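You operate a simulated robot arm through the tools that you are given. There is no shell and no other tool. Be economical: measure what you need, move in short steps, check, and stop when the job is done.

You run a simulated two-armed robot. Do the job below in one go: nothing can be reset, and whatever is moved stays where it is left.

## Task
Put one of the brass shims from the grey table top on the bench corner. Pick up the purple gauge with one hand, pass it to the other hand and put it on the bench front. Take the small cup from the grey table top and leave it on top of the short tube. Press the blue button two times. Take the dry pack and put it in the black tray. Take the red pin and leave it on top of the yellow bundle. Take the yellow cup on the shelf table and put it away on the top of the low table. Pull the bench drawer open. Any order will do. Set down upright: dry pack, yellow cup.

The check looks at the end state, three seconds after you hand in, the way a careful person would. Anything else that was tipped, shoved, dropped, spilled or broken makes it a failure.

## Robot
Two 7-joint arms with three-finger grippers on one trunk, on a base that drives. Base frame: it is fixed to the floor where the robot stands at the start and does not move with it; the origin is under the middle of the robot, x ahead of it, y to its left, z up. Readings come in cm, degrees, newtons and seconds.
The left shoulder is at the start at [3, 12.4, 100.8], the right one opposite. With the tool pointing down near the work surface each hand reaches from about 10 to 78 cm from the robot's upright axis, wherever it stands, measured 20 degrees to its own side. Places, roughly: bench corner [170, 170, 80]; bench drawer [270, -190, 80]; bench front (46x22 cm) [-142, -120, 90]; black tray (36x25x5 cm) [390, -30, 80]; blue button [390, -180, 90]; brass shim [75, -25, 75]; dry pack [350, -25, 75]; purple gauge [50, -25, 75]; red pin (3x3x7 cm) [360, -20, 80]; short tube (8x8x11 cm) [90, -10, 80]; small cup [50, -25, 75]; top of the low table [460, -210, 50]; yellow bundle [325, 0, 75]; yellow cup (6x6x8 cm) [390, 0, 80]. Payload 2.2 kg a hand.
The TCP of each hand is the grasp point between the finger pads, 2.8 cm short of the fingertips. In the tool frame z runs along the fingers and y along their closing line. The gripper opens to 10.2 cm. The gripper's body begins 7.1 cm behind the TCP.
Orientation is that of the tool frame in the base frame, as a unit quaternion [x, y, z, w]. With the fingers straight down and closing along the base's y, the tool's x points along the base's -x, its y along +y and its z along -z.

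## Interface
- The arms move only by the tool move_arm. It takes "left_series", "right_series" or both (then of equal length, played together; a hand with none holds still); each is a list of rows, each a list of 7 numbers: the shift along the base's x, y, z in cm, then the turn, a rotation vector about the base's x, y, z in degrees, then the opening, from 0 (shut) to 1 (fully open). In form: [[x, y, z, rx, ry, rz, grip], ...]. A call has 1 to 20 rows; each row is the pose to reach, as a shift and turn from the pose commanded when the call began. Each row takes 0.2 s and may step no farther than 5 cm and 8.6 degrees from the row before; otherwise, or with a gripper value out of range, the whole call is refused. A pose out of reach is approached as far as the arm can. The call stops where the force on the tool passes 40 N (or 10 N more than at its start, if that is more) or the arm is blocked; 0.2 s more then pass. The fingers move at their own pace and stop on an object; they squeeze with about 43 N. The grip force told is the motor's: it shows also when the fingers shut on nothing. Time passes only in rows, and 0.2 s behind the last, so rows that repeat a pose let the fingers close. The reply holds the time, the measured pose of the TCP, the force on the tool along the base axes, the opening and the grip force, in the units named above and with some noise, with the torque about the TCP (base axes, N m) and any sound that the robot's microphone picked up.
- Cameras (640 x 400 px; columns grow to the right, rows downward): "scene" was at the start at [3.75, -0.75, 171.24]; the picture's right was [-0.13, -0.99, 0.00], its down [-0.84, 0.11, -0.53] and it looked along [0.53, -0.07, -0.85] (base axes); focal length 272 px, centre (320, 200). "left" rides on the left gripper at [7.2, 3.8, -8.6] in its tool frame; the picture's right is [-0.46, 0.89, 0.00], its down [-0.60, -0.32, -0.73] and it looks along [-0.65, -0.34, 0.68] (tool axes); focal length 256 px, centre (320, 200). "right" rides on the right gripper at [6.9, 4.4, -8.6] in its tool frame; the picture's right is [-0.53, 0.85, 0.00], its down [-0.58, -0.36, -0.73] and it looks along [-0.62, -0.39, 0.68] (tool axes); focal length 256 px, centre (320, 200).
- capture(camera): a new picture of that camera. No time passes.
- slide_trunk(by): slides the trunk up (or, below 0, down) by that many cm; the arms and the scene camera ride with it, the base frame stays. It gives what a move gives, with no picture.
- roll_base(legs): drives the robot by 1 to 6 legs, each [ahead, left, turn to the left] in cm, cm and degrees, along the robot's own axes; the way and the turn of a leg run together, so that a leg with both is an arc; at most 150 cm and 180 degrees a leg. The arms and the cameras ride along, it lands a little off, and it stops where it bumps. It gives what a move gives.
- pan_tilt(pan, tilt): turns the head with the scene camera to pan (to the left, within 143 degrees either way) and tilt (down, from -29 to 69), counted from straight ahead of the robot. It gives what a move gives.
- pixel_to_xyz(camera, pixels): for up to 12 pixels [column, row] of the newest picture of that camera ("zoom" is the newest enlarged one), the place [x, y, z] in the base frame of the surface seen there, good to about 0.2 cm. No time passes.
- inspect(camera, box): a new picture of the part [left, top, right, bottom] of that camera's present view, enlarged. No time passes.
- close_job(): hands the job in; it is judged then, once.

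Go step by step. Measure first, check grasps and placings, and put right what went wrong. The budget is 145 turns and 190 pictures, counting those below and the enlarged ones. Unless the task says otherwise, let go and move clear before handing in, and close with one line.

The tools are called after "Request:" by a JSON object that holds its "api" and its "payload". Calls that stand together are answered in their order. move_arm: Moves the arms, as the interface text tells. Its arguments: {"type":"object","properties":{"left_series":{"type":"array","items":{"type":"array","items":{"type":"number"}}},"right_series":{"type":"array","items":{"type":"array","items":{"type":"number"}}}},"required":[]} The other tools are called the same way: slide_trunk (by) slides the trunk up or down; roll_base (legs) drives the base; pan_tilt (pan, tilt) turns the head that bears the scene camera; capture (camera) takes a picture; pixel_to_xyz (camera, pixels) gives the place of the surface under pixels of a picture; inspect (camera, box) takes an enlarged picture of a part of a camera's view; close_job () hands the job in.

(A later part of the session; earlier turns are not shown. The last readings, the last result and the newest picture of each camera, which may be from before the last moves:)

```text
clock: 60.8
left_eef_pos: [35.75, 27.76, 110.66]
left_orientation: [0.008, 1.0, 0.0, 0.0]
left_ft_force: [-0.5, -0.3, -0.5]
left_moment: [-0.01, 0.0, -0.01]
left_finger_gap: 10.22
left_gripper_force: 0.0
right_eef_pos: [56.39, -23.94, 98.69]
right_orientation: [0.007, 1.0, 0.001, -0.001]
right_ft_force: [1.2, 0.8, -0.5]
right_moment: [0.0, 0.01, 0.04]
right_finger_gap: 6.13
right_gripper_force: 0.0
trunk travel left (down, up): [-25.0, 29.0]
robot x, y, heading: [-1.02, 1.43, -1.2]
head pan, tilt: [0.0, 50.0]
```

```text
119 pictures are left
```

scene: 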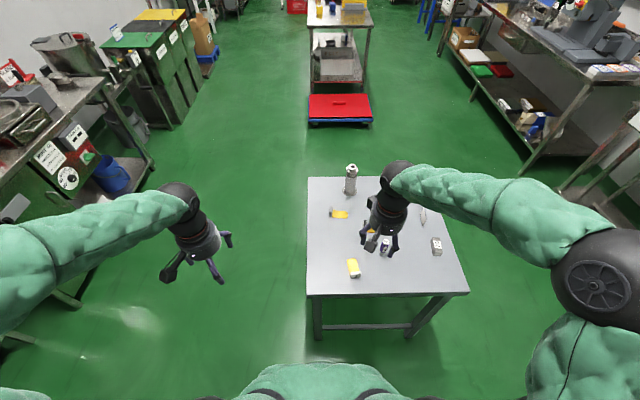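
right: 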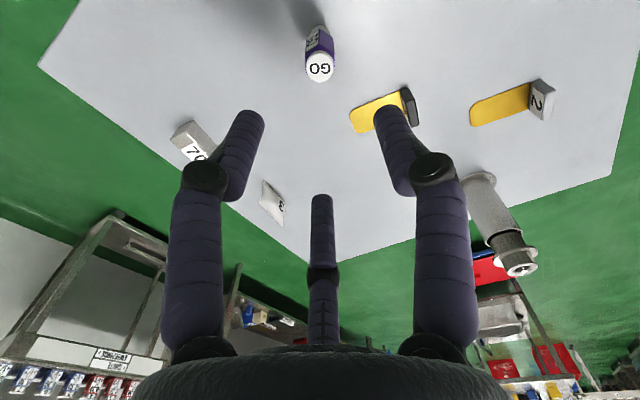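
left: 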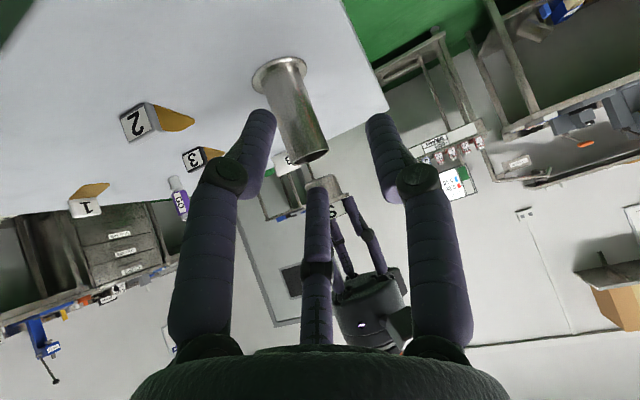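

The gauge's cap is exactly under the hand at (320,68). I'll descend to z≈83 and close on its upper part.

Request:
{"api": "move_arm", "payload": {"right_series": [[0, 0, -4, 0, 0, 0, 0.6], [0, 0, -8, 0, 0, 0, 0.6], [0, 0, -12, 0, 0, 0, 0.6], [0, 0, -15.4, 0, 0, 0, 0.6], [0, 0, -15.4, 0, 0, 0, 0.3], [0, 0, -15.4, 0, 0, 0, 0.1], [0, 0, -15.4, 0, 0, 0, 0], [0, 0, -15.4, 0, 0, 0, 0]]}}

Request:
{"api": "capture", "payload": {"camera": "right"}}

```text
clock: 62.6
left_eef_pos: [35.71, 27.72, 110.61]
left_orientation: [0.008, 1.0, 0.0, 0.0]
left_ft_force: [0.1, 0.2, 0.1]
left_moment: [0.0, 0.0, 0.03]
left_finger_gap: 10.21
left_gripper_force: 0.0
right_eef_pos: [56.22, -23.8, 83.31]
right_orientation: [0.007, 1.0, 0.001, 0.0]
right_ft_force: [-0.6, 0.6, 0.0]
right_moment: [-0.01, 0.03, 0.0]
right_finger_gap: 2.9
right_gripper_force: 43.0
trunk travel left (down, up): [-25.0, 29.0]
robot x, y, heading: [-1.38, 1.93, -1.0]
head pan, tilt: [0.0, 50.0]
```

```text
118 pictures are left
```

right: 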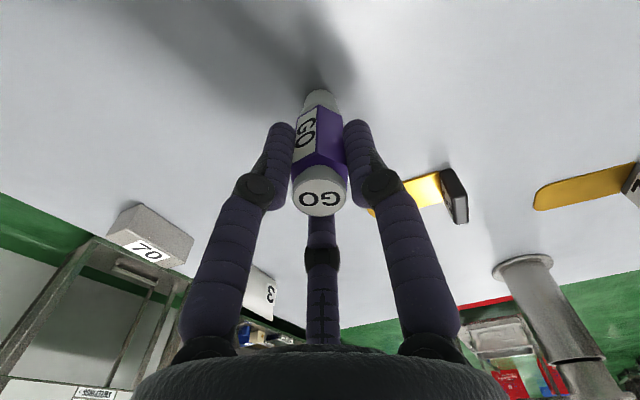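

Gripped (gap 2.9). I'll lift it, carry it to (60,-3,110) and bring the left hand, pitched 60° and yawed toward it, to 9 cm short of the gauge's lower part.

Request:
{"api": "move_arm", "payload": {"right_series": [[0, 0, 4.4, 0, 0, 0, 0], [0, 0, 8.8, 0, 0, 0, 0], [0, 0, 13.2, 0, 0, 0, 0], [0, 0, 17.6, 0, 0, 0, 0], [0, 0, 22, 0, 0, 0, 0], [0, 0, 26.5, 0, 0, 0, 0], [0.8, 4.2, 26.5, 0, 0, 0, 0], [1.6, 8.4, 26.5, 0, 0, 0, 0], [2.4, 12.6, 26.5, 0, 0, 0, 0], [3.2, 16.8, 26.5, 0, 0, 0, 0], [3.8, 20.8, 26.5, 0, 0, 0, 0], [3.8, 20.8, 26.5, 0, 0, 0, 0]], "left_series": [[2, -2.9, -0.2, -2.03, -6.44, -3.5, 0.6], [4, -5.8, -0.4, -4.07, -12.9, -7, 0.6], [6, -8.7, -0.5, -6.1, -19.3, -10.5, 0.6], [8, -11.6, -0.7, -8.13, -25.8, -14, 0.6], [10, -14.5, -0.9, -10.2, -32.2, -17.6, 0.6], [12, -17.4, -1.1, -12.2, -38.7, -21.1, 0.6], [14, -20.3, -1.2, -14.2, -45.1, -24.6, 0.6], [16, -23.2, -1.4, -16.3, -51.6, -28.1, 0.6], [17.9, -26.2, -1.6, -18.3, -58, -31.6, 0.6], [17.9, -26.2, -1.6, -18.3, -58, -31.6, 0.6], [17.9, -26.2, -1.6, -18.3, -58, -31.6, 0.6], [17.9, -26.2, -1.6, -18.3, -58, -31.6, 0.6]]}}

Request:
{"api": "capture", "payload": {"camera": "left"}}

Request:
{"api": "capture", "payload": {"camera": "scene"}}

```text
clock: 65.2
left_eef_pos: [53.67, 1.35, 108.83]
left_orientation: [0.266, 0.825, -0.146, 0.477]
left_ft_force: [0.0, 0.0, 0.7]
left_moment: [0.02, 0.02, 0.02]
left_finger_gap: 6.13
left_gripper_force: 0.1
right_eef_pos: [60.03, -3.26, 109.71]
right_orientation: [0.007, 1.0, 0.001, 0.0]
right_ft_force: [-0.5, -0.2, -1.6]
right_moment: [0.02, -0.03, 0.0]
right_finger_gap: 2.88
right_gripper_force: 42.7
trunk travel left (down, up): [-25.0, 29.0]
robot x, y, heading: [-1.21, 1.87, -0.9]
head pan, tilt: [0.0, 50.0]
```

```text
117 pictures are left
```

left: 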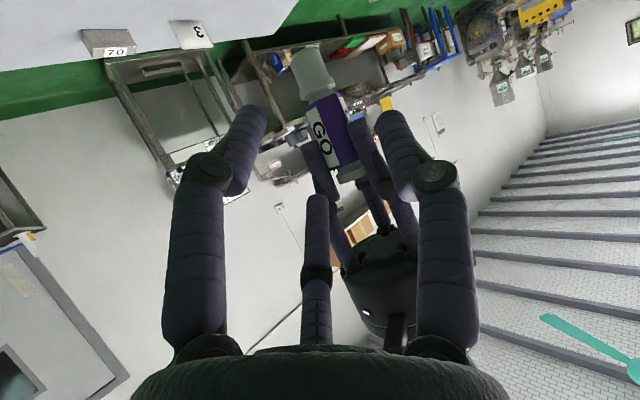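

```text
116 pictures are left
```

scene: 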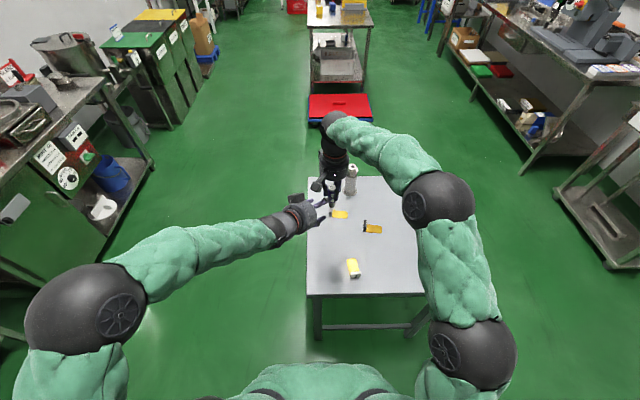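

Geometry is clean. I'll advance the left hand along its axis to the gauge's lower part and look before closing.

Request:
{"api": "move_arm", "payload": {"left_series": [[2.1, -1.5, -1.55, 0, 0, 0, 0.6], [4.2, -3, -3.1, 0, 0, 0, 0.6], [6.35, -4.6, -4.7, 0, 0, 0, 0.6], [6.35, -4.6, -4.7, 0, 0, 0, 0.6]]}}

Request:
{"api": "capture", "payload": {"camera": "left"}}

Request:
{"api": "inspect", "payload": {"camera": "scene", "box": [270, 140, 370, 240]}}

```text
clock: 65.7
left_eef_pos: [55.9, -0.29, 107.58]
left_orientation: [0.267, 0.824, -0.147, 0.478]
left_ft_force: [-4.9, 1.8, 0.7]
left_moment: [-0.06, -0.08, -0.1]
left_finger_gap: 6.17
left_gripper_force: 0.1
right_eef_pos: [60.82, -3.64, 109.62]
right_orientation: [0.008, 1.0, -0.001, 0.009]
right_ft_force: [3.2, -2.2, -1.9]
right_moment: [-0.03, 0.05, 0.04]
right_finger_gap: 2.87
right_gripper_force: 43.0
trunk travel left (down, up): [-25.0, 29.0]
robot x, y, heading: [-1.11, 1.52, -0.8]
head pan, tilt: [0.0, 50.0]
stopped in row 2 (right hand): the force on the tool passed its limit at 67 N (the readings are from after the stop); the commanded pose is now the measured one
```

```text
115 pictures are left
```

left: 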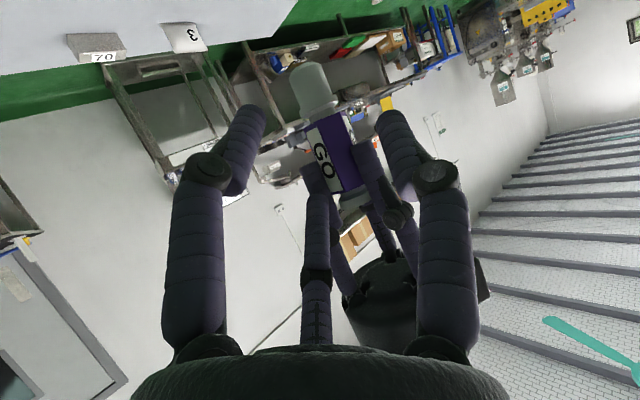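

```text
4.00 times, centred on (320, 190) of scene
```

zoom: 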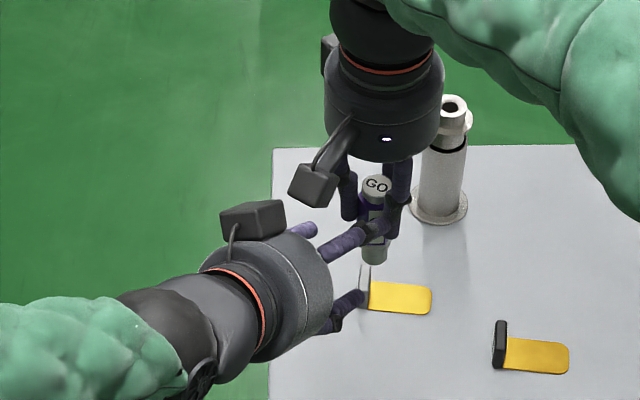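

The left hand's third finger pushed against the gauge, so this hand really has three fingers and a side grasp doesn't fit. I'll back off and do an end-to-end pass instead: right tool pointing +y, left tool pointing −y, gripping the gauge's free end.

Request:
{"api": "move_arm", "payload": {"left_series": [[-3, 2.1, 1.8, 0, 0, 0, 0.6], [-6, 4.4, 3, -4.3, 0, -6.1, 0.6], [-7, 7.5, 2.5, -8.7, 0, -12.3, 0.6], [-7, 10, 2, -13, 0, -18.4, 0.6], [-6.5, 11.3, 1, -17.3, 0, -24.6, 0.6], [-6, 11.3, 0, -21.7, 0, -30.7, 0.6], [-5, 11.3, -1, -26, 0, -36.9, 0.6], [-4.5, 11.3, -1.6, -30.3, 0, -43, 0.6], [-3.9, 11.3, -1.6, -34.7, 0, -49.2, 0.6], [-3.9, 11.3, -1.6, -34.7, 0, -49.2, 0.6], [-3.9, 11.3, -1.6, -34.7, 0, -49.2, 0.6], [-3.9, 11.3, -1.6, -34.7, 0, -49.2, 0.6], [-3.9, 11.3, -1.6, -34.7, 0, -49.2, 0.6], [-3.9, 11.3, -1.6, -34.7, 0, -49.2, 0.6]], "right_series": [[0, 0, 0, 0, 0, 0, 0], [0, 0, 0, 0, 0, 0, 0], [-0.7, -0.2, -0.3, 7.5, 0, 0, 0], [-1.5, -0.4, -0.6, 15, 0, 0, 0], [-2.2, -0.6, -0.9, 22.5, 0, 0, 0], [-2.9, -0.8, -1.2, 30, 0, 0, 0], [-3.7, -1, -1.5, 37.5, 0, 0, 0], [-4.4, -1.2, -1.8, 45, 0, 0, 0], [-5.1, -1.4, -2.1, 52.5, 0, 0, 0], [-5.9, -1.6, -2.4, 60, 0, 0, 0], [-6.6, -1.8, -2.7, 67.5, 0, 0, 0], [-7.3, -2, -3, 75, 0, 0, 0], [-8, -2.2, -3.3, 82.5, 0, 0, 0], [-8.8, -2.4, -3.6, 90, 0, 0, 0]]}}

Request:
{"api": "capture", "payload": {"camera": "scene"}}

Request:
{"api": "capture", "payload": {"camera": "left"}}

```text
clock: 68.7
left_eef_pos: [52.1, 10.98, 105.9]
left_orientation: [-0.428, -0.561, 0.562, -0.431]
left_ft_force: [0.8, 0.5, 0.2]
left_moment: [0.0, 0.0, 0.0]
left_finger_gap: 6.11
left_gripper_force: 0.2
right_eef_pos: [51.78, -6.09, 106.11]
right_orientation: [0.012, 0.706, 0.708, 0.001]
right_ft_force: [-0.1, -0.6, -0.9]
right_moment: [-0.07, 0.0, 0.01]
right_finger_gap: 2.9
right_gripper_force: 42.9
trunk travel left (down, up): [-25.0, 29.0]
robot x, y, heading: [-1.27, 1.78, -0.5]
head pan, tilt: [0.0, 50.0]
```

```text
113 pictures are left
```

scene: 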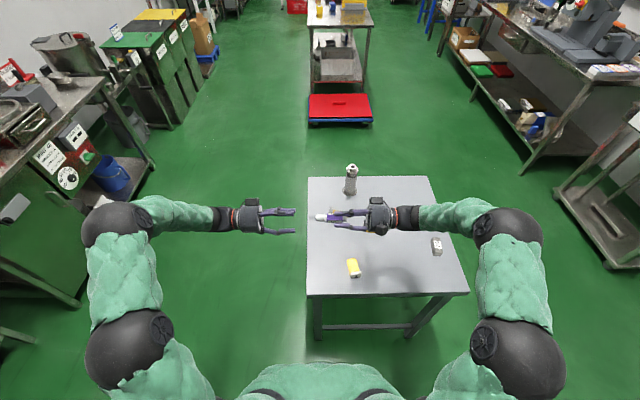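

```text
112 pictures are left
```

left: 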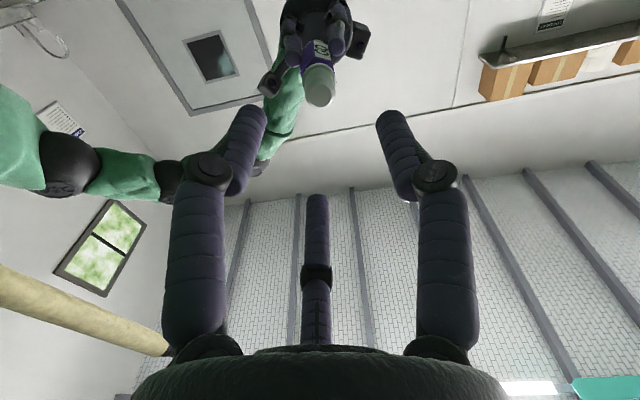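

The hands face each other with the gauge end at (318,95) in the left view. I'll measure that end.

Request:
{"api": "pixel_to_xyz", "payload": {"camera": "left", "pixels": [[320, 95], [312, 88], [328, 88], [320, 80], [318, 100]]}}

Request:
{"api": "move_arm", "payload": {"left_series": [[0, -2.5, 0, 0, 0, 0, 0.6], [0, -5, 0, 0, 0, 0, 0.6]]}}

Request:
{"api": "capture", "payload": {"camera": "left"}}

```text
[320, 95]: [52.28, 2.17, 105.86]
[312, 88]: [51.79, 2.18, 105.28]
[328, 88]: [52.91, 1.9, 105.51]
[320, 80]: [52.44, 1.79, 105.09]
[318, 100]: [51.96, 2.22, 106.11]
```

```text
clock: 69.3
left_eef_pos: [52.1, 6.03, 106.05]
left_orientation: [-0.429, -0.561, 0.561, -0.432]
left_ft_force: [-1.0, -0.2, 0.0]
left_moment: [-0.01, 0.0, -0.02]
left_finger_gap: 6.11
left_gripper_force: 0.0
right_eef_pos: [51.76, -6.06, 106.01]
right_orientation: [0.012, 0.708, 0.706, 0.0]
right_ft_force: [0.5, -0.3, -0.7]
right_moment: [-0.04, 0.01, -0.01]
right_finger_gap: 2.9
right_gripper_force: 42.5
trunk travel left (down, up): [-25.0, 29.0]
robot x, y, heading: [-1.4, 1.81, -0.9]
head pan, tilt: [0.0, 50.0]
```

```text
111 pictures are left
```

left: 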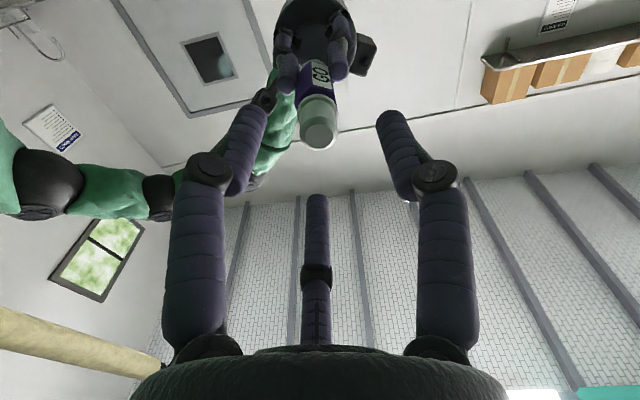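

The end is centred. I'll advance 4.8 cm and close the left hand.

Request:
{"api": "move_arm", "payload": {"left_series": [[0, -2.4, 0, 0, 0, 0, 0.6], [0, -4.8, -0.1, 0, 0, 0, 0.6], [0, -4.8, -0.1, 0, 0, 0, 0.4], [0, -4.8, -0.1, 0, 0, 0, 0.2], [0, -4.8, -0.1, 0, 0, 0, 0], [0, -4.8, -0.1, 0, 0, 0, 0]]}}

Request:
{"api": "capture", "payload": {"camera": "left"}}

Request:
{"api": "inspect", "payload": {"camera": "scene", "box": [250, 180, 420, 260]}}

```text
clock: 70.7
left_eef_pos: [51.99, 1.13, 106.01]
left_orientation: [-0.429, -0.56, 0.563, -0.431]
left_ft_force: [-11.0, 0.9, 7.4]
left_moment: [-0.26, 0.04, -0.42]
left_finger_gap: 2.82
left_gripper_force: 42.3
right_eef_pos: [51.72, -5.96, 105.99]
right_orientation: [0.013, 0.708, 0.706, 0.002]
right_ft_force: [11.1, -1.8, -9.3]
right_moment: [-0.32, -0.04, -0.36]
right_finger_gap: 2.89
right_gripper_force: 43.0
trunk travel left (down, up): [-25.0, 29.0]
robot x, y, heading: [-1.21, 1.82, -0.7]
head pan, tilt: [0.0, 50.0]
```

```text
110 pictures are left
```

left: 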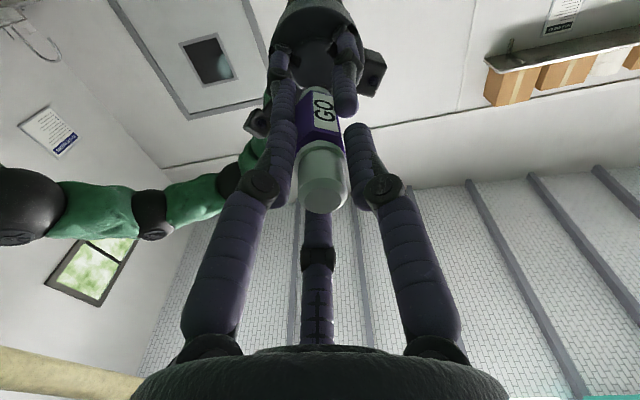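

```text
3.76 times, centred on (335, 220) of scene
```

zoom: 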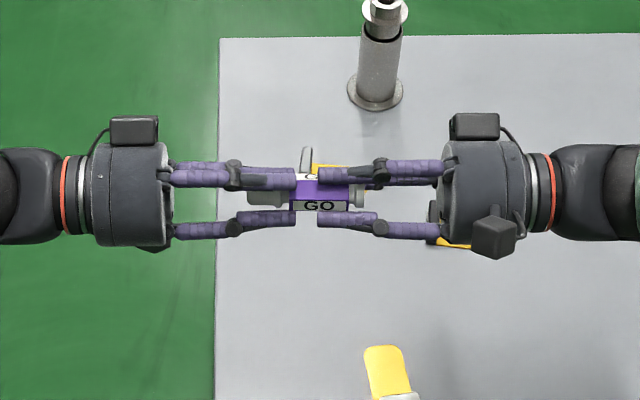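

Both hands hold it (left gap 2.82). I'll open the right hand, pull it straight back, then turn the right tool down again.

Request:
{"api": "move_arm", "payload": {"right_series": [[0, 0, 0, 0, 0, 0, 0.4], [0, 0, 0, 0, 0, 0, 0.6], [0, 0, 0, 0, 0, 0, 0.6], [0, -3, 0, 0, 0, 0, 0.6], [0, -6, 0, 0, 0, 0, 0.6], [0, -9, 0, 0, 0, 0, 0.6], [0, -12, 0, -7, 0, 0, 0.6], [0, -13, 0.5, -14, 0, 0, 0.6], [0, -14, 1, -21, 0, 0, 0.6], [0, -15, 1.5, -28, 0, 0, 0.6], [0, -16, 2, -35, 0, 0, 0.6], [0, -16, 2.5, -42, 0, 0, 0.6], [0, -16, 3, -50, 0, 0, 0.6], [0, -16, 3.5, -58, 0, 0, 0.6], [0, -16, 4, -66, 0, 0, 0.6], [0, -16, 4, -74, 0, 0, 0.6], [0, -16, 4, -82, 0, 0, 0.6], [0, -16, 4, -90, 0, 0, 0.6]]}}

Request:
{"api": "capture", "payload": {"camera": "left"}}

```text
clock: 74.5
left_eef_pos: [52.16, 1.25, 105.87]
left_orientation: [-0.429, -0.561, 0.562, -0.431]
left_ft_force: [-0.5, 0.2, 0.7]
left_moment: [0.04, 0.0, 0.01]
left_finger_gap: 2.82
left_gripper_force: 42.9
right_eef_pos: [51.88, -21.95, 110.09]
right_orientation: [0.007, 1.0, -0.002, 0.009]
right_ft_force: [-0.1, -0.5, -0.5]
right_moment: [0.0, -0.01, -0.01]
right_finger_gap: 6.13
right_gripper_force: 0.0
trunk travel left (down, up): [-25.0, 29.0]
robot x, y, heading: [-1.56, 1.59, -1.0]
head pan, tilt: [0.0, 50.0]
```

```text
108 pictures are left
```

left: 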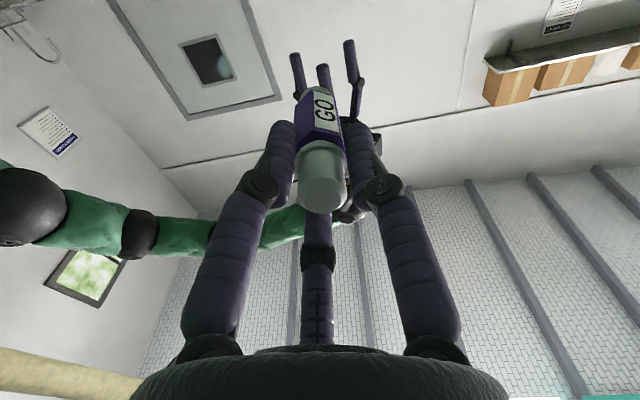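

The left hand holds the gauge alone. I'll turn the left hand down and out of the way, and look closely at shim 1.

Request:
{"api": "move_arm", "payload": {"left_series": [[0, 2, 0.5, 7.5, 0, 0, 0], [0, 4, 1, 15, 0, 0, 0], [0, 6, 1.5, 22.5, 0, 0, 0], [-1, 8, 2, 30, 0, 0, 0], [-2, 10, 2.5, 37.5, 0, 0, 0], [-3, 12, 3, 45, 0, 0, 0], [-4, 14, 3.5, 52.5, 0, 0, 0], [-5, 16, 4, 60, 0, 0, 0], [-6, 18, 4.5, 67.5, 0, 0, 0], [-7, 20, 5, 75, 0, 0, 0], [-8, 22, 5.5, 82.5, 0, 0, 0], [-8, 24, 6, 90, 0, 0, 0], [-8, 24, 6, 90, 0, 0, 0]]}}

Request:
{"api": "inspect", "payload": {"camera": "scene", "box": [330, 245, 390, 290]}}

Request:
{"api": "pixel_to_xyz", "payload": {"camera": "zoom", "pixels": [[210, 275], [310, 265], [210, 320], [310, 310], [260, 270], [230, 150], [220, 262], [300, 252], [185, 140], [275, 135]]}}

```text
clock: 77.3
left_eef_pos: [46.23, 17.09, 109.11]
left_orientation: [0.582, 0.765, -0.211, 0.179]
left_ft_force: [-0.9, 0.4, -1.6]
left_moment: [0.0, 0.03, 0.0]
left_finger_gap: 2.81
left_gripper_force: 43.2
left hand out of reach, approached as far as the arm can: row 8, 9, 10, 11, 12, 13
right_eef_pos: [51.85, -22.02, 110.13]
right_orientation: [0.009, 1.0, -0.001, 0.009]
right_ft_force: [-0.5, 0.2, -0.4]
right_moment: [-0.03, 0.03, -0.04]
right_finger_gap: 6.12
right_gripper_force: 0.1
trunk travel left (down, up): [-25.0, 29.0]
robot x, y, heading: [-0.82, 2.12, -0.8]
head pan, tilt: [0.0, 50.0]
```

```text
8.89 times, centred on (360, 268) of scene
```

zoom: 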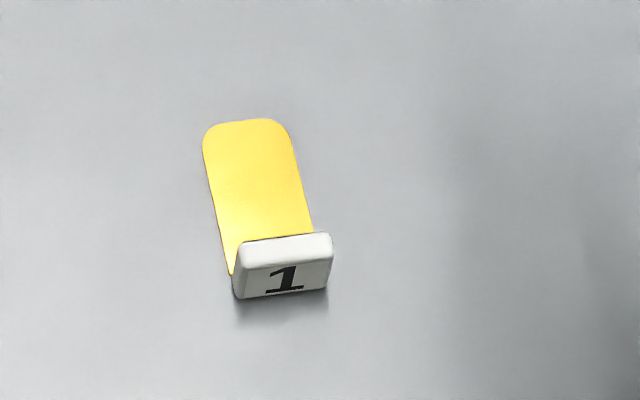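

```text
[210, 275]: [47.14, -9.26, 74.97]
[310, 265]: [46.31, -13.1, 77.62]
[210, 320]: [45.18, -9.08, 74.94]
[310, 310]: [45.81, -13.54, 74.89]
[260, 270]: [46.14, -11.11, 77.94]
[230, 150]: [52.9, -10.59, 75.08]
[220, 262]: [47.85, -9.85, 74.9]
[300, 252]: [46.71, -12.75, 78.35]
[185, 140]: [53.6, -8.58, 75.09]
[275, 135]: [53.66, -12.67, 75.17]
```

The left hand hit a twist limit, so I'll unwind it to the standard downward pose. At the same time the right hand goes above shim 1's tab (top ≈(46.7,-12,78.3)), yawed to pinch the tab across its thickness.

Request:
{"api": "move_arm", "payload": {"left_series": [[-0.8, 1, 0.3, 2.63, 2.23, 7.25, 0], [-1.6, 2, 0.6, 5.26, 4.46, 14.5, 0], [-2.4, 3, 0.9, 7.9, 6.7, 21.75, 0], [-3.2, 4, 1.2, 10.5, 8.9, 29, 0], [-4, 5, 1.5, 13.15, 11.15, 36.25, 0], [-4.8, 6, 1.8, 15.8, 13.4, 43.5, 0], [-5.6, 7, 2.1, 18.4, 15.6, 50.75, 0], [-6.4, 8, 2.4, 21, 17.8, 58, 0], [-7.2, 9, 2.7, 23.7, 20, 65.25, 0], [-8, 10, 3, 26.3, 22.3, 72.5, 0], [-8, 10, 3, 26.3, 22.3, 72.5, 0]], "right_series": [[-0.5, 1, -1.8, 0, 0, -7.84, 0.5], [-1, 2, -3.6, 0, 0, -15.7, 0.5], [-1.5, 3, -5.4, 0, 0, -23.5, 0.5], [-2, 4, -7.2, 0, 0, -31.4, 0.5], [-2.6, 5, -9, 0, 0, -39.2, 0.5], [-3.1, 6, -10.8, 0, 0, -47, 0.5], [-3.6, 7, -12.6, 0, 0, -54.9, 0.5], [-4.1, 8, -14.4, 0, 0, -62.7, 0.5], [-4.6, 9, -16.2, 0, 0, -70.6, 0.5], [-5.15, 10.05, -17, 0, 0, -78.4, 0.5], [-5.15, 10.05, -17, 0, 0, -78.4, 0.5]]}}

Request:
{"api": "capture", "payload": {"camera": "right"}}

```text
clock: 79.7
left_eef_pos: [41.12, 17.67, 105.47]
left_orientation: [0.279, 0.928, -0.2, 0.145]
left_ft_force: [0.3, -0.1, -1.0]
left_moment: [0.01, 0.0, 0.02]
left_finger_gap: 2.8
left_gripper_force: 43.0
left hand out of reach, approached as far as the arm can: row 1, 2, 3, 4, 5, 6, 7, 8, 9, 10, 11
right_eef_pos: [46.73, -11.88, 93.07]
right_orientation: [0.638, 0.77, -0.006, 0.006]
right_ft_force: [-0.1, -0.9, 0.2]
right_moment: [0.01, -0.03, -0.04]
right_finger_gap: 5.07
right_gripper_force: 0.1
trunk travel left (down, up): [-25.0, 29.0]
robot x, y, heading: [-1.11, 1.8, -1.1]
head pan, tilt: [0.0, 50.0]
```

```text
106 pictures are left
```

right: 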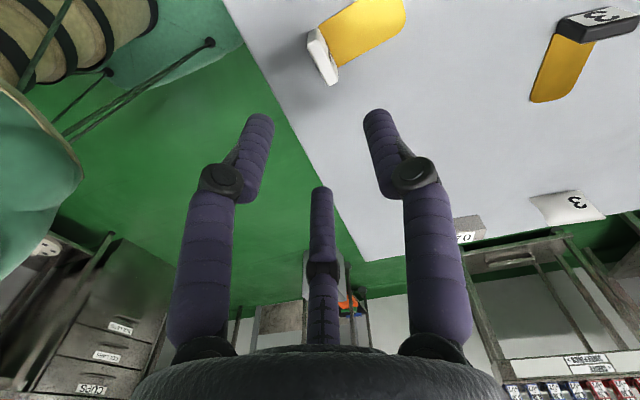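

The tab is under the hand near (320,55). I'll measure its edges.

Request:
{"api": "inspect", "payload": {"camera": "right", "box": [280, 10, 380, 110]}}

Request:
{"api": "pixel_to_xyz", "payload": {"camera": "zoom", "pixels": [[190, 130], [225, 280], [215, 110], [250, 270], [215, 180], [235, 190], [250, 180], [205, 180], [230, 230]]}}

```text
4.00 times, centred on (330, 60) of right
```

zoom: 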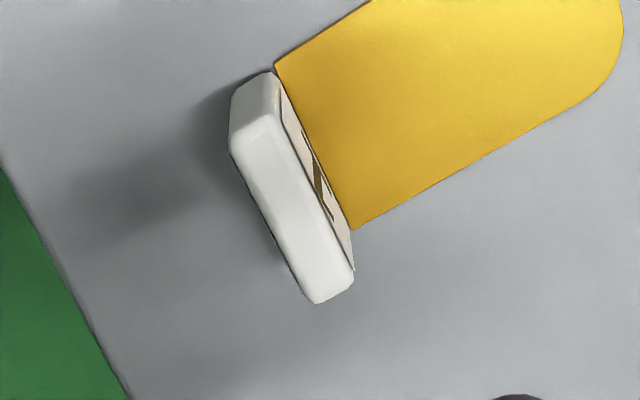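

```text
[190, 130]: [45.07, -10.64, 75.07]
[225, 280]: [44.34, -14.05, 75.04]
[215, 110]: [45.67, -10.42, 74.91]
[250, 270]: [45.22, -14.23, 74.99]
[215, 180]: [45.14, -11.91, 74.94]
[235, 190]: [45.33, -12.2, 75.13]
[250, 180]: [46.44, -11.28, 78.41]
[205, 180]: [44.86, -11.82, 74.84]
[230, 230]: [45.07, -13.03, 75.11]
```

I'll measure the tab top at its real pixels.

Request:
{"api": "pixel_to_xyz", "payload": {"camera": "zoom", "pixels": [[288, 210], [250, 135], [325, 280], [265, 190], [305, 195], [310, 230], [275, 220], [290, 170]]}}

```text
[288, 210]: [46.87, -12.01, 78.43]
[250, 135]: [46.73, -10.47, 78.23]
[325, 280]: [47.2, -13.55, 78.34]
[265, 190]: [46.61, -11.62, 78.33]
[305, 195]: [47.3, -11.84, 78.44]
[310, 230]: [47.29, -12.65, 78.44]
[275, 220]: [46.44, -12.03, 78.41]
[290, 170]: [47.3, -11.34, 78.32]
```

Tab centre is (46.9,-12.0), top z 78.4. I'll align, descend and close.

Request:
{"api": "move_arm", "payload": {"right_series": [[0.17, -0.12, -4, 0, 0, 2, 0.4], [0.17, -0.12, -8, 0, 0, 2, 0.4], [0.17, -0.12, -12, 0, 0, 2, 0.4], [0.17, -0.12, -14.4, 0, 0, 2, 0.4], [0.17, -0.12, -14.4, 0, 0, 2, 0.2], [0.17, -0.12, -14.4, 0, 0, 2, 0], [0.17, -0.12, -14.4, 0, 0, 2, 0], [0.17, -0.12, -14.4, 0, 0, 2, 0]]}}

Request:
{"api": "capture", "payload": {"camera": "right"}}

```text
clock: 81.5
left_eef_pos: [41.1, 17.59, 105.48]
left_orientation: [0.28, 0.928, -0.2, 0.144]
left_ft_force: [-0.3, 0.5, -0.9]
left_moment: [0.03, 0.03, 0.02]
left_finger_gap: 2.8
left_gripper_force: 42.6
right_eef_pos: [46.88, -12.05, 78.68]
right_orientation: [0.625, 0.781, -0.006, 0.005]
right_ft_force: [-0.5, 0.1, 0.4]
right_moment: [-0.01, 0.01, 0.0]
right_finger_gap: 1.77
right_gripper_force: 42.9
trunk travel left (down, up): [-25.0, 29.0]
robot x, y, heading: [-0.86, 1.51, -0.8]
head pan, tilt: [0.0, 50.0]
```

```text
104 pictures are left
```

right: 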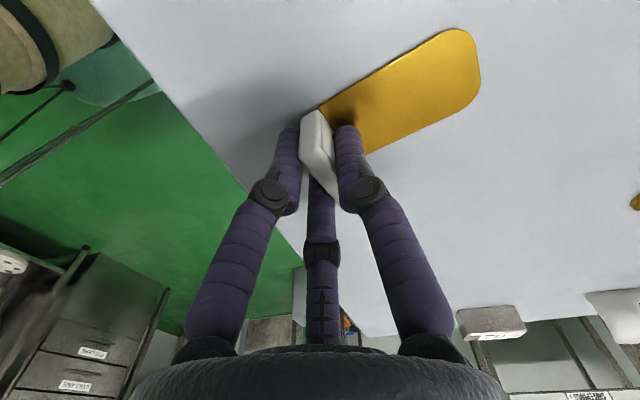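

The tab is gripped (1.77). I'll lift the shim, and keep unwinding the left hand at a roomier spot.

Request:
{"api": "move_arm", "payload": {"right_series": [[0, 0, 2, 0, 0, 0, 0], [0, 0, 5, 0, 0, 0, 0], [0, 0, 9, 0, 0, 0, 0], [0, 0, 13, 0, 0, 0, 0], [0, -1, 17, 0, 0, 0, 0], [0, -3, 21, 0, 0, 0, 0], [0, -5, 25, 0, 0, 0, 0]], "left_series": [[2, 2, 1, 0, 0, 0, 0], [4, 4, 2, 3.9, 2.8, 5.5, 0], [5, 5, 3, 7.8, 5.6, 11, 0], [6, 6, 4, 11.7, 8.4, 16.4, 0], [7, 7, 5, 15.6, 11.2, 21.9, 0], [8, 8, 6, 19.5, 14, 27.3, 0], [8, 8, 6, 23.4, 16.9, 32.8, 0]]}}

Request:
{"api": "capture", "payload": {"camera": "right"}}

Request:
{"api": "capture", "payload": {"camera": "scene"}}

```text
clock: 83.1
left_eef_pos: [41.73, 10.32, 104.47]
left_orientation: [0.135, 0.96, -0.229, 0.087]
left_ft_force: [1.1, -0.3, 0.0]
left_moment: [0.1, 0.1, 0.0]
left_finger_gap: 2.81
left_gripper_force: 42.7
left hand out of reach, approached as far as the arm can: row 1, 2, 3, 4, 5, 6, 7
right_eef_pos: [46.89, -17.44, 103.61]
right_orientation: [0.624, 0.782, -0.005, 0.004]
right_ft_force: [1.0, -0.5, -0.6]
right_moment: [0.1, 0.04, -0.02]
right_finger_gap: 1.77
right_gripper_force: 42.9
trunk travel left (down, up): [-25.0, 29.0]
robot x, y, heading: [-1.02, 1.99, -0.8]
head pan, tilt: [0.0, 50.0]
```

```text
103 pictures are left
```

right: 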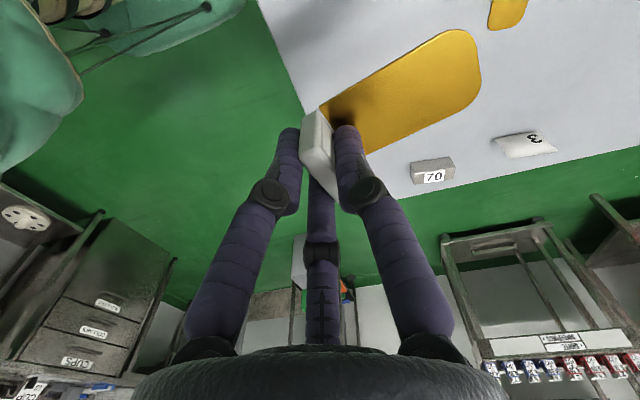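

```text
102 pictures are left
```

scene: 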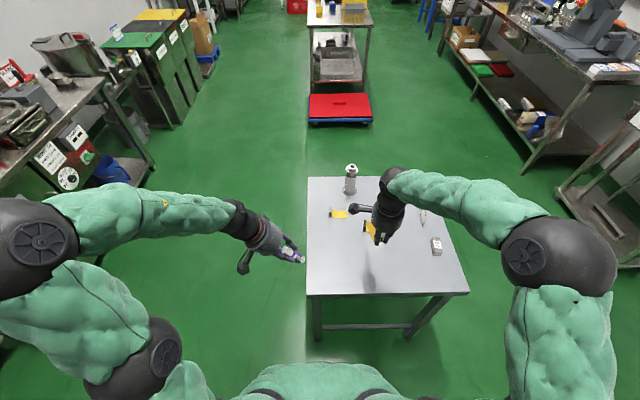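

The shim is lifted cleanly. The left wrist is stuck 27° off vertical, so I'll retrace it through the earlier forward-pitched pose, with the right hand moved aside.

Request:
{"api": "move_arm", "payload": {"left_series": [[2, -1.5, 0.7, 0.1, -7.3, -0.8, 0], [4, -3, 1.4, 0.2, -14.5, -1.6, 0], [6, -4.5, 2.1, 0.4, -21.7, -2.4, 0], [8, -6, 2.8, 0.5, -28.9, -3.2, 0], [10, -7.5, 3.5, 0.7, -36.2, -4, 0], [12, -8, 4.2, 0.8, -43.4, -4.8, 0], [12, -8, 4.5, 0.9, -50.6, -5.6, 0], [12, -8, 4.5, 0.9, -50.6, -5.6, 0]], "right_series": [[0, -2.5, 0, 0, 0, 0, 0], [0, -5, 0, 0, 0, 0, 0], [0, -7.5, 0, 0, 0, 0, 0], [0, -10, 0, 0, 0, 0, 0], [0, -12.5, 0, 0, 0, 0, 0], [0, -14, 0, 0, 0, 0, 0], [0, -14, 0, 0, 0, 0, 0], [0, -14, 0, 0, 0, 0, 0]]}}

```text
clock: 84.9
left_eef_pos: [53.47, 2.31, 109.52]
left_orientation: [0.266, 0.825, -0.147, 0.477]
left_ft_force: [-0.2, -0.1, -1.2]
left_moment: [0.01, -0.01, -0.04]
left_finger_gap: 2.82
left_gripper_force: 42.8
right_eef_pos: [46.88, -31.15, 103.78]
right_orientation: [0.625, 0.781, -0.006, 0.006]
right_ft_force: [0.4, -0.5, -1.0]
right_moment: [0.02, 0.03, 0.01]
right_finger_gap: 1.77
right_gripper_force: 43.0
trunk travel left (down, up): [-25.0, 29.0]
robot x, y, heading: [-1.46, 1.84, -0.7]
head pan, tilt: [0.0, 50.0]
```

Reached exactly. Now I'll reverse the original path back to vertical.

Request:
{"api": "move_arm", "payload": {"left_series": [[-2, 2.9, 0.3, 2.03, 6.44, 3.5, 0], [-4, 5.8, 0.6, 4.07, 12.9, 7, 0], [-6, 8.7, 0.9, 6.1, 19.3, 10.5, 0], [-8, 11.6, 1.2, 8.13, 25.8, 14, 0], [-10, 14.5, 1.5, 10.2, 32.2, 17.6, 0], [-12, 17.4, 1.8, 12.2, 38.7, 21.1, 0], [-14, 20.3, 2, 14.2, 45.1, 24.6, 0], [-16, 23.2, 2, 16.3, 51.6, 28.1, 0], [-17.5, 25, 2, 18.3, 58, 31.6, 0], [-17.5, 25, 2, 18.3, 58, 31.6, 0]]}}

Request:
{"api": "pan_tilt", "payload": {"pan": -90, "tilt": 20}}

Request:
{"api": "capture", "payload": {"camera": "scene"}}

Request:
{"api": "pan_tilt", "payload": {"pan": -140, "tilt": 30}}

Request:
{"api": "capture", "payload": {"camera": "scene"}}

```text
clock: 87.1
left_eef_pos: [35.87, 27.34, 111.73]
left_orientation: [0.006, 1.0, -0.002, -0.002]
left_ft_force: [0.4, -0.5, -0.7]
left_moment: [0.03, 0.02, 0.01]
left_finger_gap: 2.8
left_gripper_force: 43.0
right_eef_pos: [46.68, -31.07, 103.85]
right_orientation: [0.625, 0.781, -0.006, 0.007]
right_ft_force: [-0.5, 0.1, -0.6]
right_moment: [0.01, 0.04, 0.02]
right_finger_gap: 1.77
right_gripper_force: 43.4
trunk travel left (down, up): [-25.0, 29.0]
robot x, y, heading: [-0.72, 1.69, -1.3]
head pan, tilt: [0.0, 50.0]
```

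```text
clock: 88.7
left_eef_pos: [35.88, 27.27, 111.75]
left_orientation: [0.008, 1.0, -0.001, -0.001]
left_ft_force: [-0.1, -0.3, -1.0]
left_moment: [0.02, -0.01, -0.03]
left_finger_gap: 2.79
left_gripper_force: 43.0
right_eef_pos: [47.0, -31.15, 103.77]
right_orientation: [0.625, 0.78, -0.006, 0.006]
right_ft_force: [-0.5, 0.3, -0.2]
right_moment: [-0.02, 0.01, -0.03]
right_finger_gap: 1.8
right_gripper_force: 43.2
trunk travel left (down, up): [-25.0, 29.0]
robot x, y, heading: [-1.26, 1.19, -1.0]
head pan, tilt: [-90.0, 20.0]
```

```text
101 pictures are left
```

scene: 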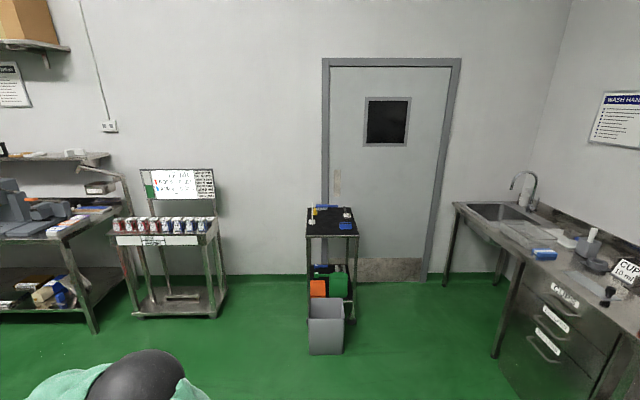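

```text
clock: 89.9
left_eef_pos: [36.08, 27.19, 111.64]
left_orientation: [0.008, 1.0, 0.0, -0.002]
left_ft_force: [0.0, -0.5, -1.1]
left_moment: [0.01, 0.01, 0.04]
left_finger_gap: 2.78
left_gripper_force: 43.1
right_eef_pos: [46.92, -31.03, 103.92]
right_orientation: [0.625, 0.781, -0.007, 0.006]
right_ft_force: [0.6, 0.8, 0.0]
right_moment: [0.0, 0.04, 0.0]
right_finger_gap: 1.8
right_gripper_force: 42.9
trunk travel left (down, up): [-25.0, 29.0]
robot x, y, heading: [-1.55, 1.92, -0.7]
head pan, tilt: [-140.0, 30.0]
```

```text
100 pictures are left
```

scene: 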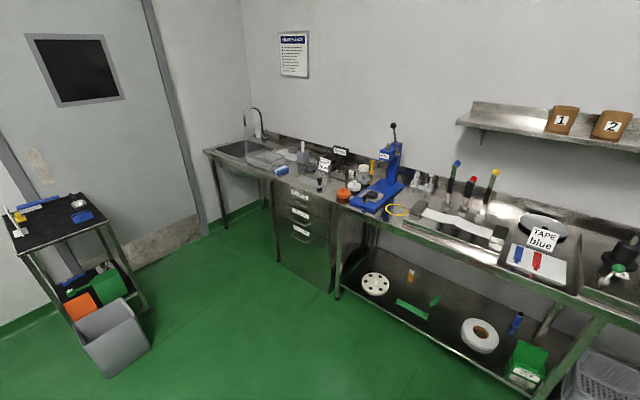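

The bench behind is visible. I'll measure points along its front to find the "bench front" area at (-142,-120).

Request:
{"api": "pixel_to_xyz", "payload": {"camera": "scene", "pixels": [[285, 178], [330, 197], [390, 220], [440, 235], [270, 160], [480, 255], [250, 165], [330, 290], [215, 240], [520, 270], [130, 300], [360, 165]]}}

Request:
{"api": "inspect", "payload": {"camera": "scene", "box": [220, 110, 540, 290]}}

```text
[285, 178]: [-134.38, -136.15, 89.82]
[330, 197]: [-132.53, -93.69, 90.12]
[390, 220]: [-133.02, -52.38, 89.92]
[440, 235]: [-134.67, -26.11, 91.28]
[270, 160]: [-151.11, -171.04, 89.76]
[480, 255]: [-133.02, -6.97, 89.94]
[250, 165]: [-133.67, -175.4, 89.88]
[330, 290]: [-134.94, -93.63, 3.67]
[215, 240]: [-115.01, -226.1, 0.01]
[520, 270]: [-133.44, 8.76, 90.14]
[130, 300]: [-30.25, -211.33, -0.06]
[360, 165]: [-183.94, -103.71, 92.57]
```

```text
2.00 times, centred on (380, 200) of scene
```

zoom: 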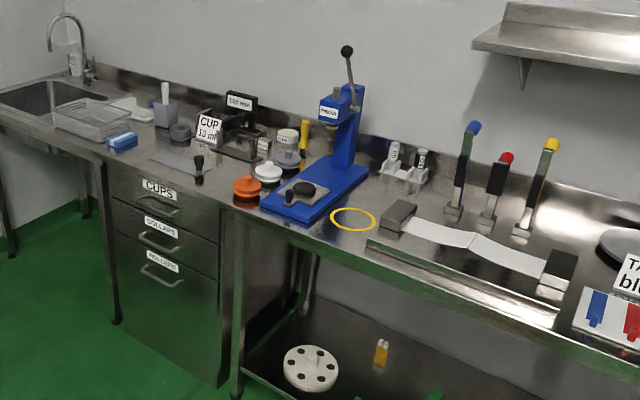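

The bench top is z 90 with its front edge at x≈−132.5. I'll turn round and drive to face it at about (−85,−120).

Request:
{"api": "roll_base", "payload": {"legs": [[0, 0, 180], [84, 0, 0], [0, 122, 0]]}}

Request:
{"api": "pan_tilt", "payload": {"pan": 0, "tilt": 50}}

Request:
{"api": "capture", "payload": {"camera": "scene"}}

```text
clock: 107.5
left_eef_pos: [-119.85, -147.65, 111.75]
left_orientation: [1.0, 0.008, 0.002, -0.001]
left_ft_force: [0.1, 0.5, -0.3]
left_moment: [0.06, 0.01, -0.04]
left_finger_gap: 2.77
left_gripper_force: 43.1
right_eef_pos: [-132.57, -89.54, 103.89]
right_orientation: [0.791, -0.612, -0.006, -0.006]
right_ft_force: [0.3, 0.1, 0.7]
right_moment: [0.03, -0.02, 0.02]
right_finger_gap: 1.76
right_gripper_force: 43.2
trunk travel left (down, up): [-25.0, 29.0]
robot x, y, heading: [-83.17, -121.06, -179.3]
head pan, tilt: [-140.0, 30.0]
```

```text
clock: 109.7
left_eef_pos: [-119.85, -147.53, 111.73]
left_orientation: [1.0, 0.008, 0.002, -0.001]
left_ft_force: [-0.3, 0.3, -1.4]
left_moment: [0.01, -0.01, -0.03]
left_finger_gap: 2.79
left_gripper_force: 42.7
right_eef_pos: [-132.54, -89.58, 103.83]
right_orientation: [0.791, -0.612, -0.006, -0.006]
right_ft_force: [-1.2, -0.5, 0.9]
right_moment: [-0.03, -0.01, -0.02]
right_finger_gap: 1.78
right_gripper_force: 43.3
trunk travel left (down, up): [-25.0, 29.0]
robot x, y, heading: [-83.62, -120.97, -179.1]
head pan, tilt: [0.0, 50.0]
```

```text
98 pictures are left
```

scene: 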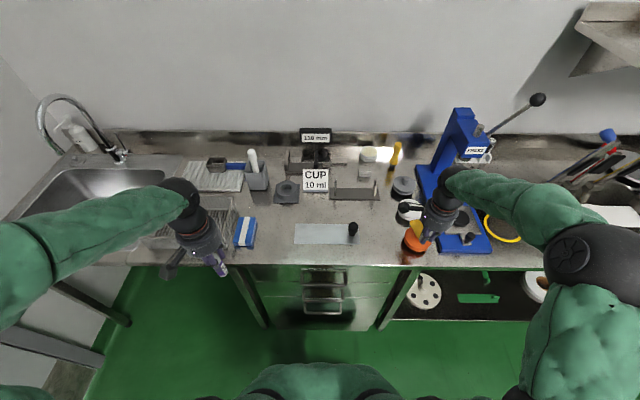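

The bench front has a thin plate with knob at (325,233), a blue item at (246,232), and free steel at (277,230) and (380,235). I'll measure those.

Request:
{"api": "pixel_to_xyz", "payload": {"camera": "scene", "pixels": [[275, 225], [275, 250], [296, 240], [256, 235], [380, 235], [356, 240], [404, 235], [320, 262], [320, 232], [380, 215]]}}

Request:
{"api": "inspect", "payload": {"camera": "scene", "box": [220, 160, 440, 280]}}

```text
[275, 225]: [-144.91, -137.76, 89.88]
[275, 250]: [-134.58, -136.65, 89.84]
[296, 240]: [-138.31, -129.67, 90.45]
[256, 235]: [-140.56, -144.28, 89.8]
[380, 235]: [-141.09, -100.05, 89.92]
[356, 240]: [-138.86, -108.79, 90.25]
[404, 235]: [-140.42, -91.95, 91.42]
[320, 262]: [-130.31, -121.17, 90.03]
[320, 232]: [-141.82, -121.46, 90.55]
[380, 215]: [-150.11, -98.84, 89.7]
```

```text
2.91 times, centred on (330, 220) of scene
```

zoom: 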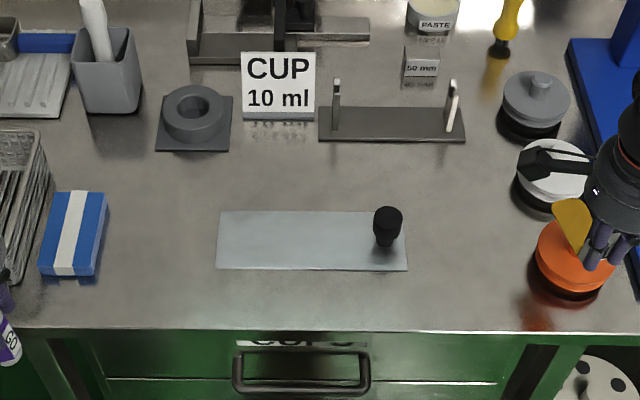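

I'll place the gauge at about (−142,−135.5). I'll bring it over there, stopping 2 cm above the surface.

Request:
{"api": "move_arm", "payload": {"left_series": [[-4, 2, 0, 0, 0, 0, 0], [-8, 4, 0, 0, 0, 0, 0], [-12, 6, 0, 0, 0, 0, 0], [-16, 8, 0, 0, 0, 0, 0], [-20, 10.5, -2, 0, 0, 0, 0], [-22.15, 12, -5, 0, 0, 0, 0], [-22.15, 12, -9, 0, 0, 0, 0], [-22.15, 12, -11, 0, 0, 0, 0], [-22.15, 12, -11, 0, 0, 0, 0]]}}

Request:
{"api": "inspect", "payload": {"camera": "scene", "box": [230, 170, 340, 270]}}

Request:
{"api": "capture", "payload": {"camera": "left"}}

```text
refused: row 5 steps farther than a row can; nothing moved
```

```text
4.00 times, centred on (285, 220) of scene
```

zoom: 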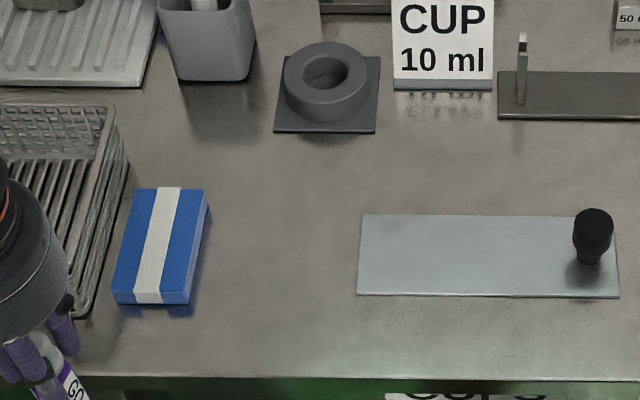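

```text
95 pictures are left
```

left: 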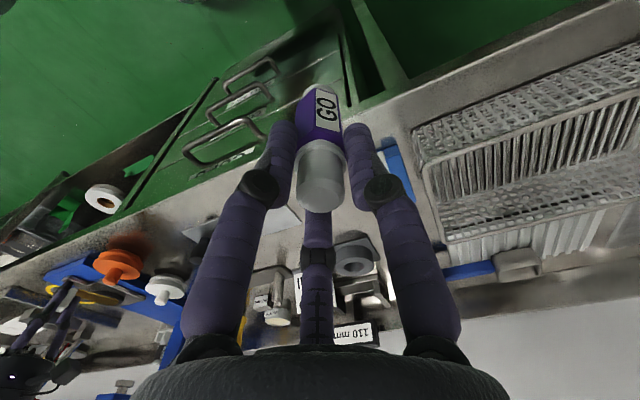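

The step was slightly too long; I'll repeat with shorter ones.

Request:
{"api": "move_arm", "payload": {"left_series": [[-4, 2, 0, 0, 0, 0, 0], [-8, 4, 0, 0, 0, 0, 0], [-12, 6, 0, 0, 0, 0, 0], [-16, 8, 0, 0, 0, 0, 0], [-19.5, 10.5, -1, 0, 0, 0, 0], [-22.15, 12, -4, 0, 0, 0, 0], [-22.15, 12, -8, 0, 0, 0, 0], [-22.15, 12, -11, 0, 0, 0, 0], [-22.15, 12, -11, 0, 0, 0, 0]]}}

Request:
{"api": "inspect", "payload": {"camera": "scene", "box": [230, 170, 340, 270]}}

Request:
{"api": "capture", "payload": {"camera": "left"}}

```text
clock: 111.7
left_eef_pos: [-141.95, -135.63, 100.5]
left_orientation: [1.0, 0.007, 0.001, -0.001]
left_ft_force: [-0.5, -0.6, -0.5]
left_moment: [0.0, 0.02, 0.03]
left_finger_gap: 2.77
left_gripper_force: 43.0
right_eef_pos: [-132.58, -89.62, 103.9]
right_orientation: [0.79, -0.613, -0.006, -0.006]
right_ft_force: [-0.5, -0.1, 0.2]
right_moment: [0.04, -0.03, 0.0]
right_finger_gap: 1.77
right_gripper_force: 42.9
trunk travel left (down, up): [-25.0, 29.0]
robot x, y, heading: [-83.95, -121.0, -178.9]
head pan, tilt: [0.0, 50.0]
```

```text
4.00 times, centred on (285, 220) of scene
```

zoom: 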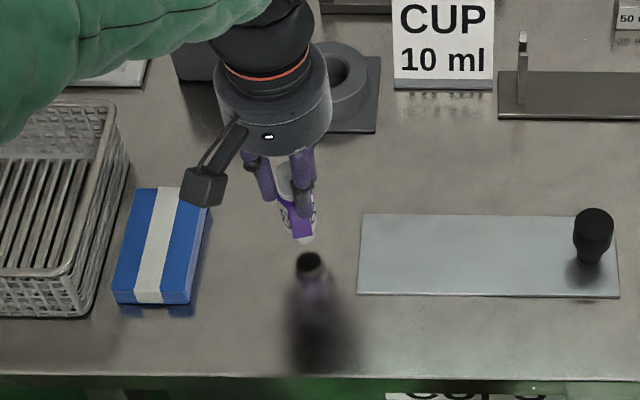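

```text
93 pictures are left
```

left: 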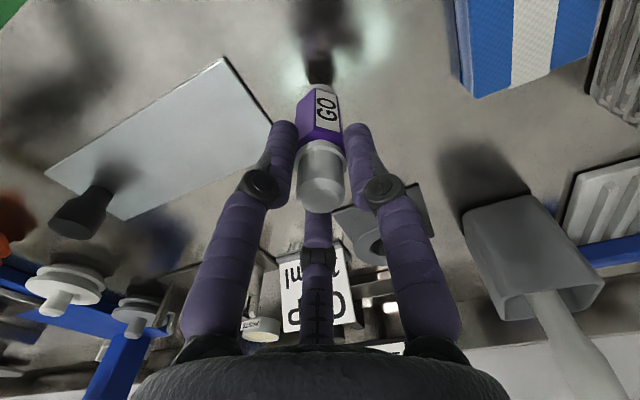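

Good, the spot is clear. I'll lower until light contact.

Request:
{"api": "move_arm", "payload": {"left_series": [[0, 0, -0.7, 0, 0, 0, 0], [0, 0, -1.3, 0, 0, 0, 0], [0, 0, -1.7, 0, 0, 0, 0], [0, 0, -2.0, 0, 0, 0, 0], [0, 0, -2.2, 0, 0, 0, 0], [0, 0, -2.4, 0, 0, 0, 0]]}}

Request:
{"api": "inspect", "payload": {"camera": "scene", "box": [270, 190, 330, 240]}}

```text
clock: 113.1
left_eef_pos: [-141.96, -135.45, 98.35]
left_orientation: [1.0, 0.008, 0.002, -0.002]
left_ft_force: [-0.7, 0.5, -1.1]
left_moment: [0.0, 0.0, 0.03]
left_finger_gap: 2.8
left_gripper_force: 43.2
right_eef_pos: [-132.52, -89.53, 103.84]
right_orientation: [0.791, -0.612, -0.006, -0.006]
right_ft_force: [0.4, 0.5, -0.5]
right_moment: [0.01, -0.02, 0.02]
right_finger_gap: 1.78
right_gripper_force: 43.0
trunk travel left (down, up): [-25.0, 29.0]
robot x, y, heading: [-83.63, -121.04, -179.3]
head pan, tilt: [0.0, 50.0]
```

```text
8.00 times, centred on (300, 215) of scene
```

zoom: 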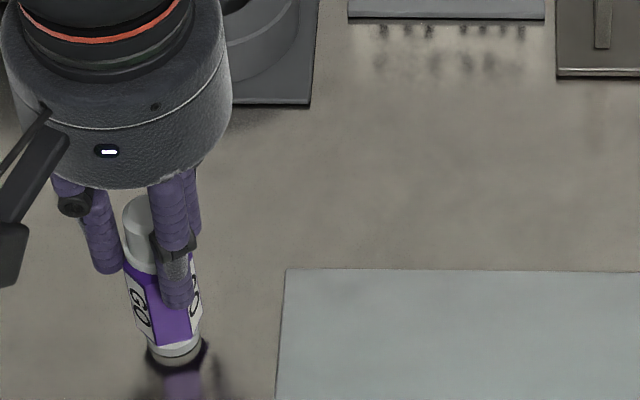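

Nearly touching, no contact force yet; I'll lower a bit more in 0.15 cm steps.

Request:
{"api": "move_arm", "payload": {"left_series": [[0, 0, -0.15, 0, 0, 0, 0], [0, 0, -0.3, 0, 0, 0, 0], [0, 0, -0.4, 0, 0, 0, 0]]}}

```text
clock: 113.9
left_eef_pos: [-141.99, -135.59, 98.13]
left_orientation: [1.0, 0.008, -0.001, -0.001]
left_ft_force: [5.0, 0.5, 20.4]
left_moment: [-0.2, -0.31, 0.07]
left_finger_gap: 2.78
left_gripper_force: 43.2
right_eef_pos: [-132.52, -89.46, 103.89]
right_orientation: [0.791, -0.612, -0.006, -0.005]
right_ft_force: [-0.3, 0.0, -0.5]
right_moment: [-0.03, -0.01, 0.01]
right_finger_gap: 1.8
right_gripper_force: 43.5
trunk travel left (down, up): [-25.0, 29.0]
robot x, y, heading: [-83.6, -120.58, -178.8]
head pan, tilt: [0.0, 50.0]
```

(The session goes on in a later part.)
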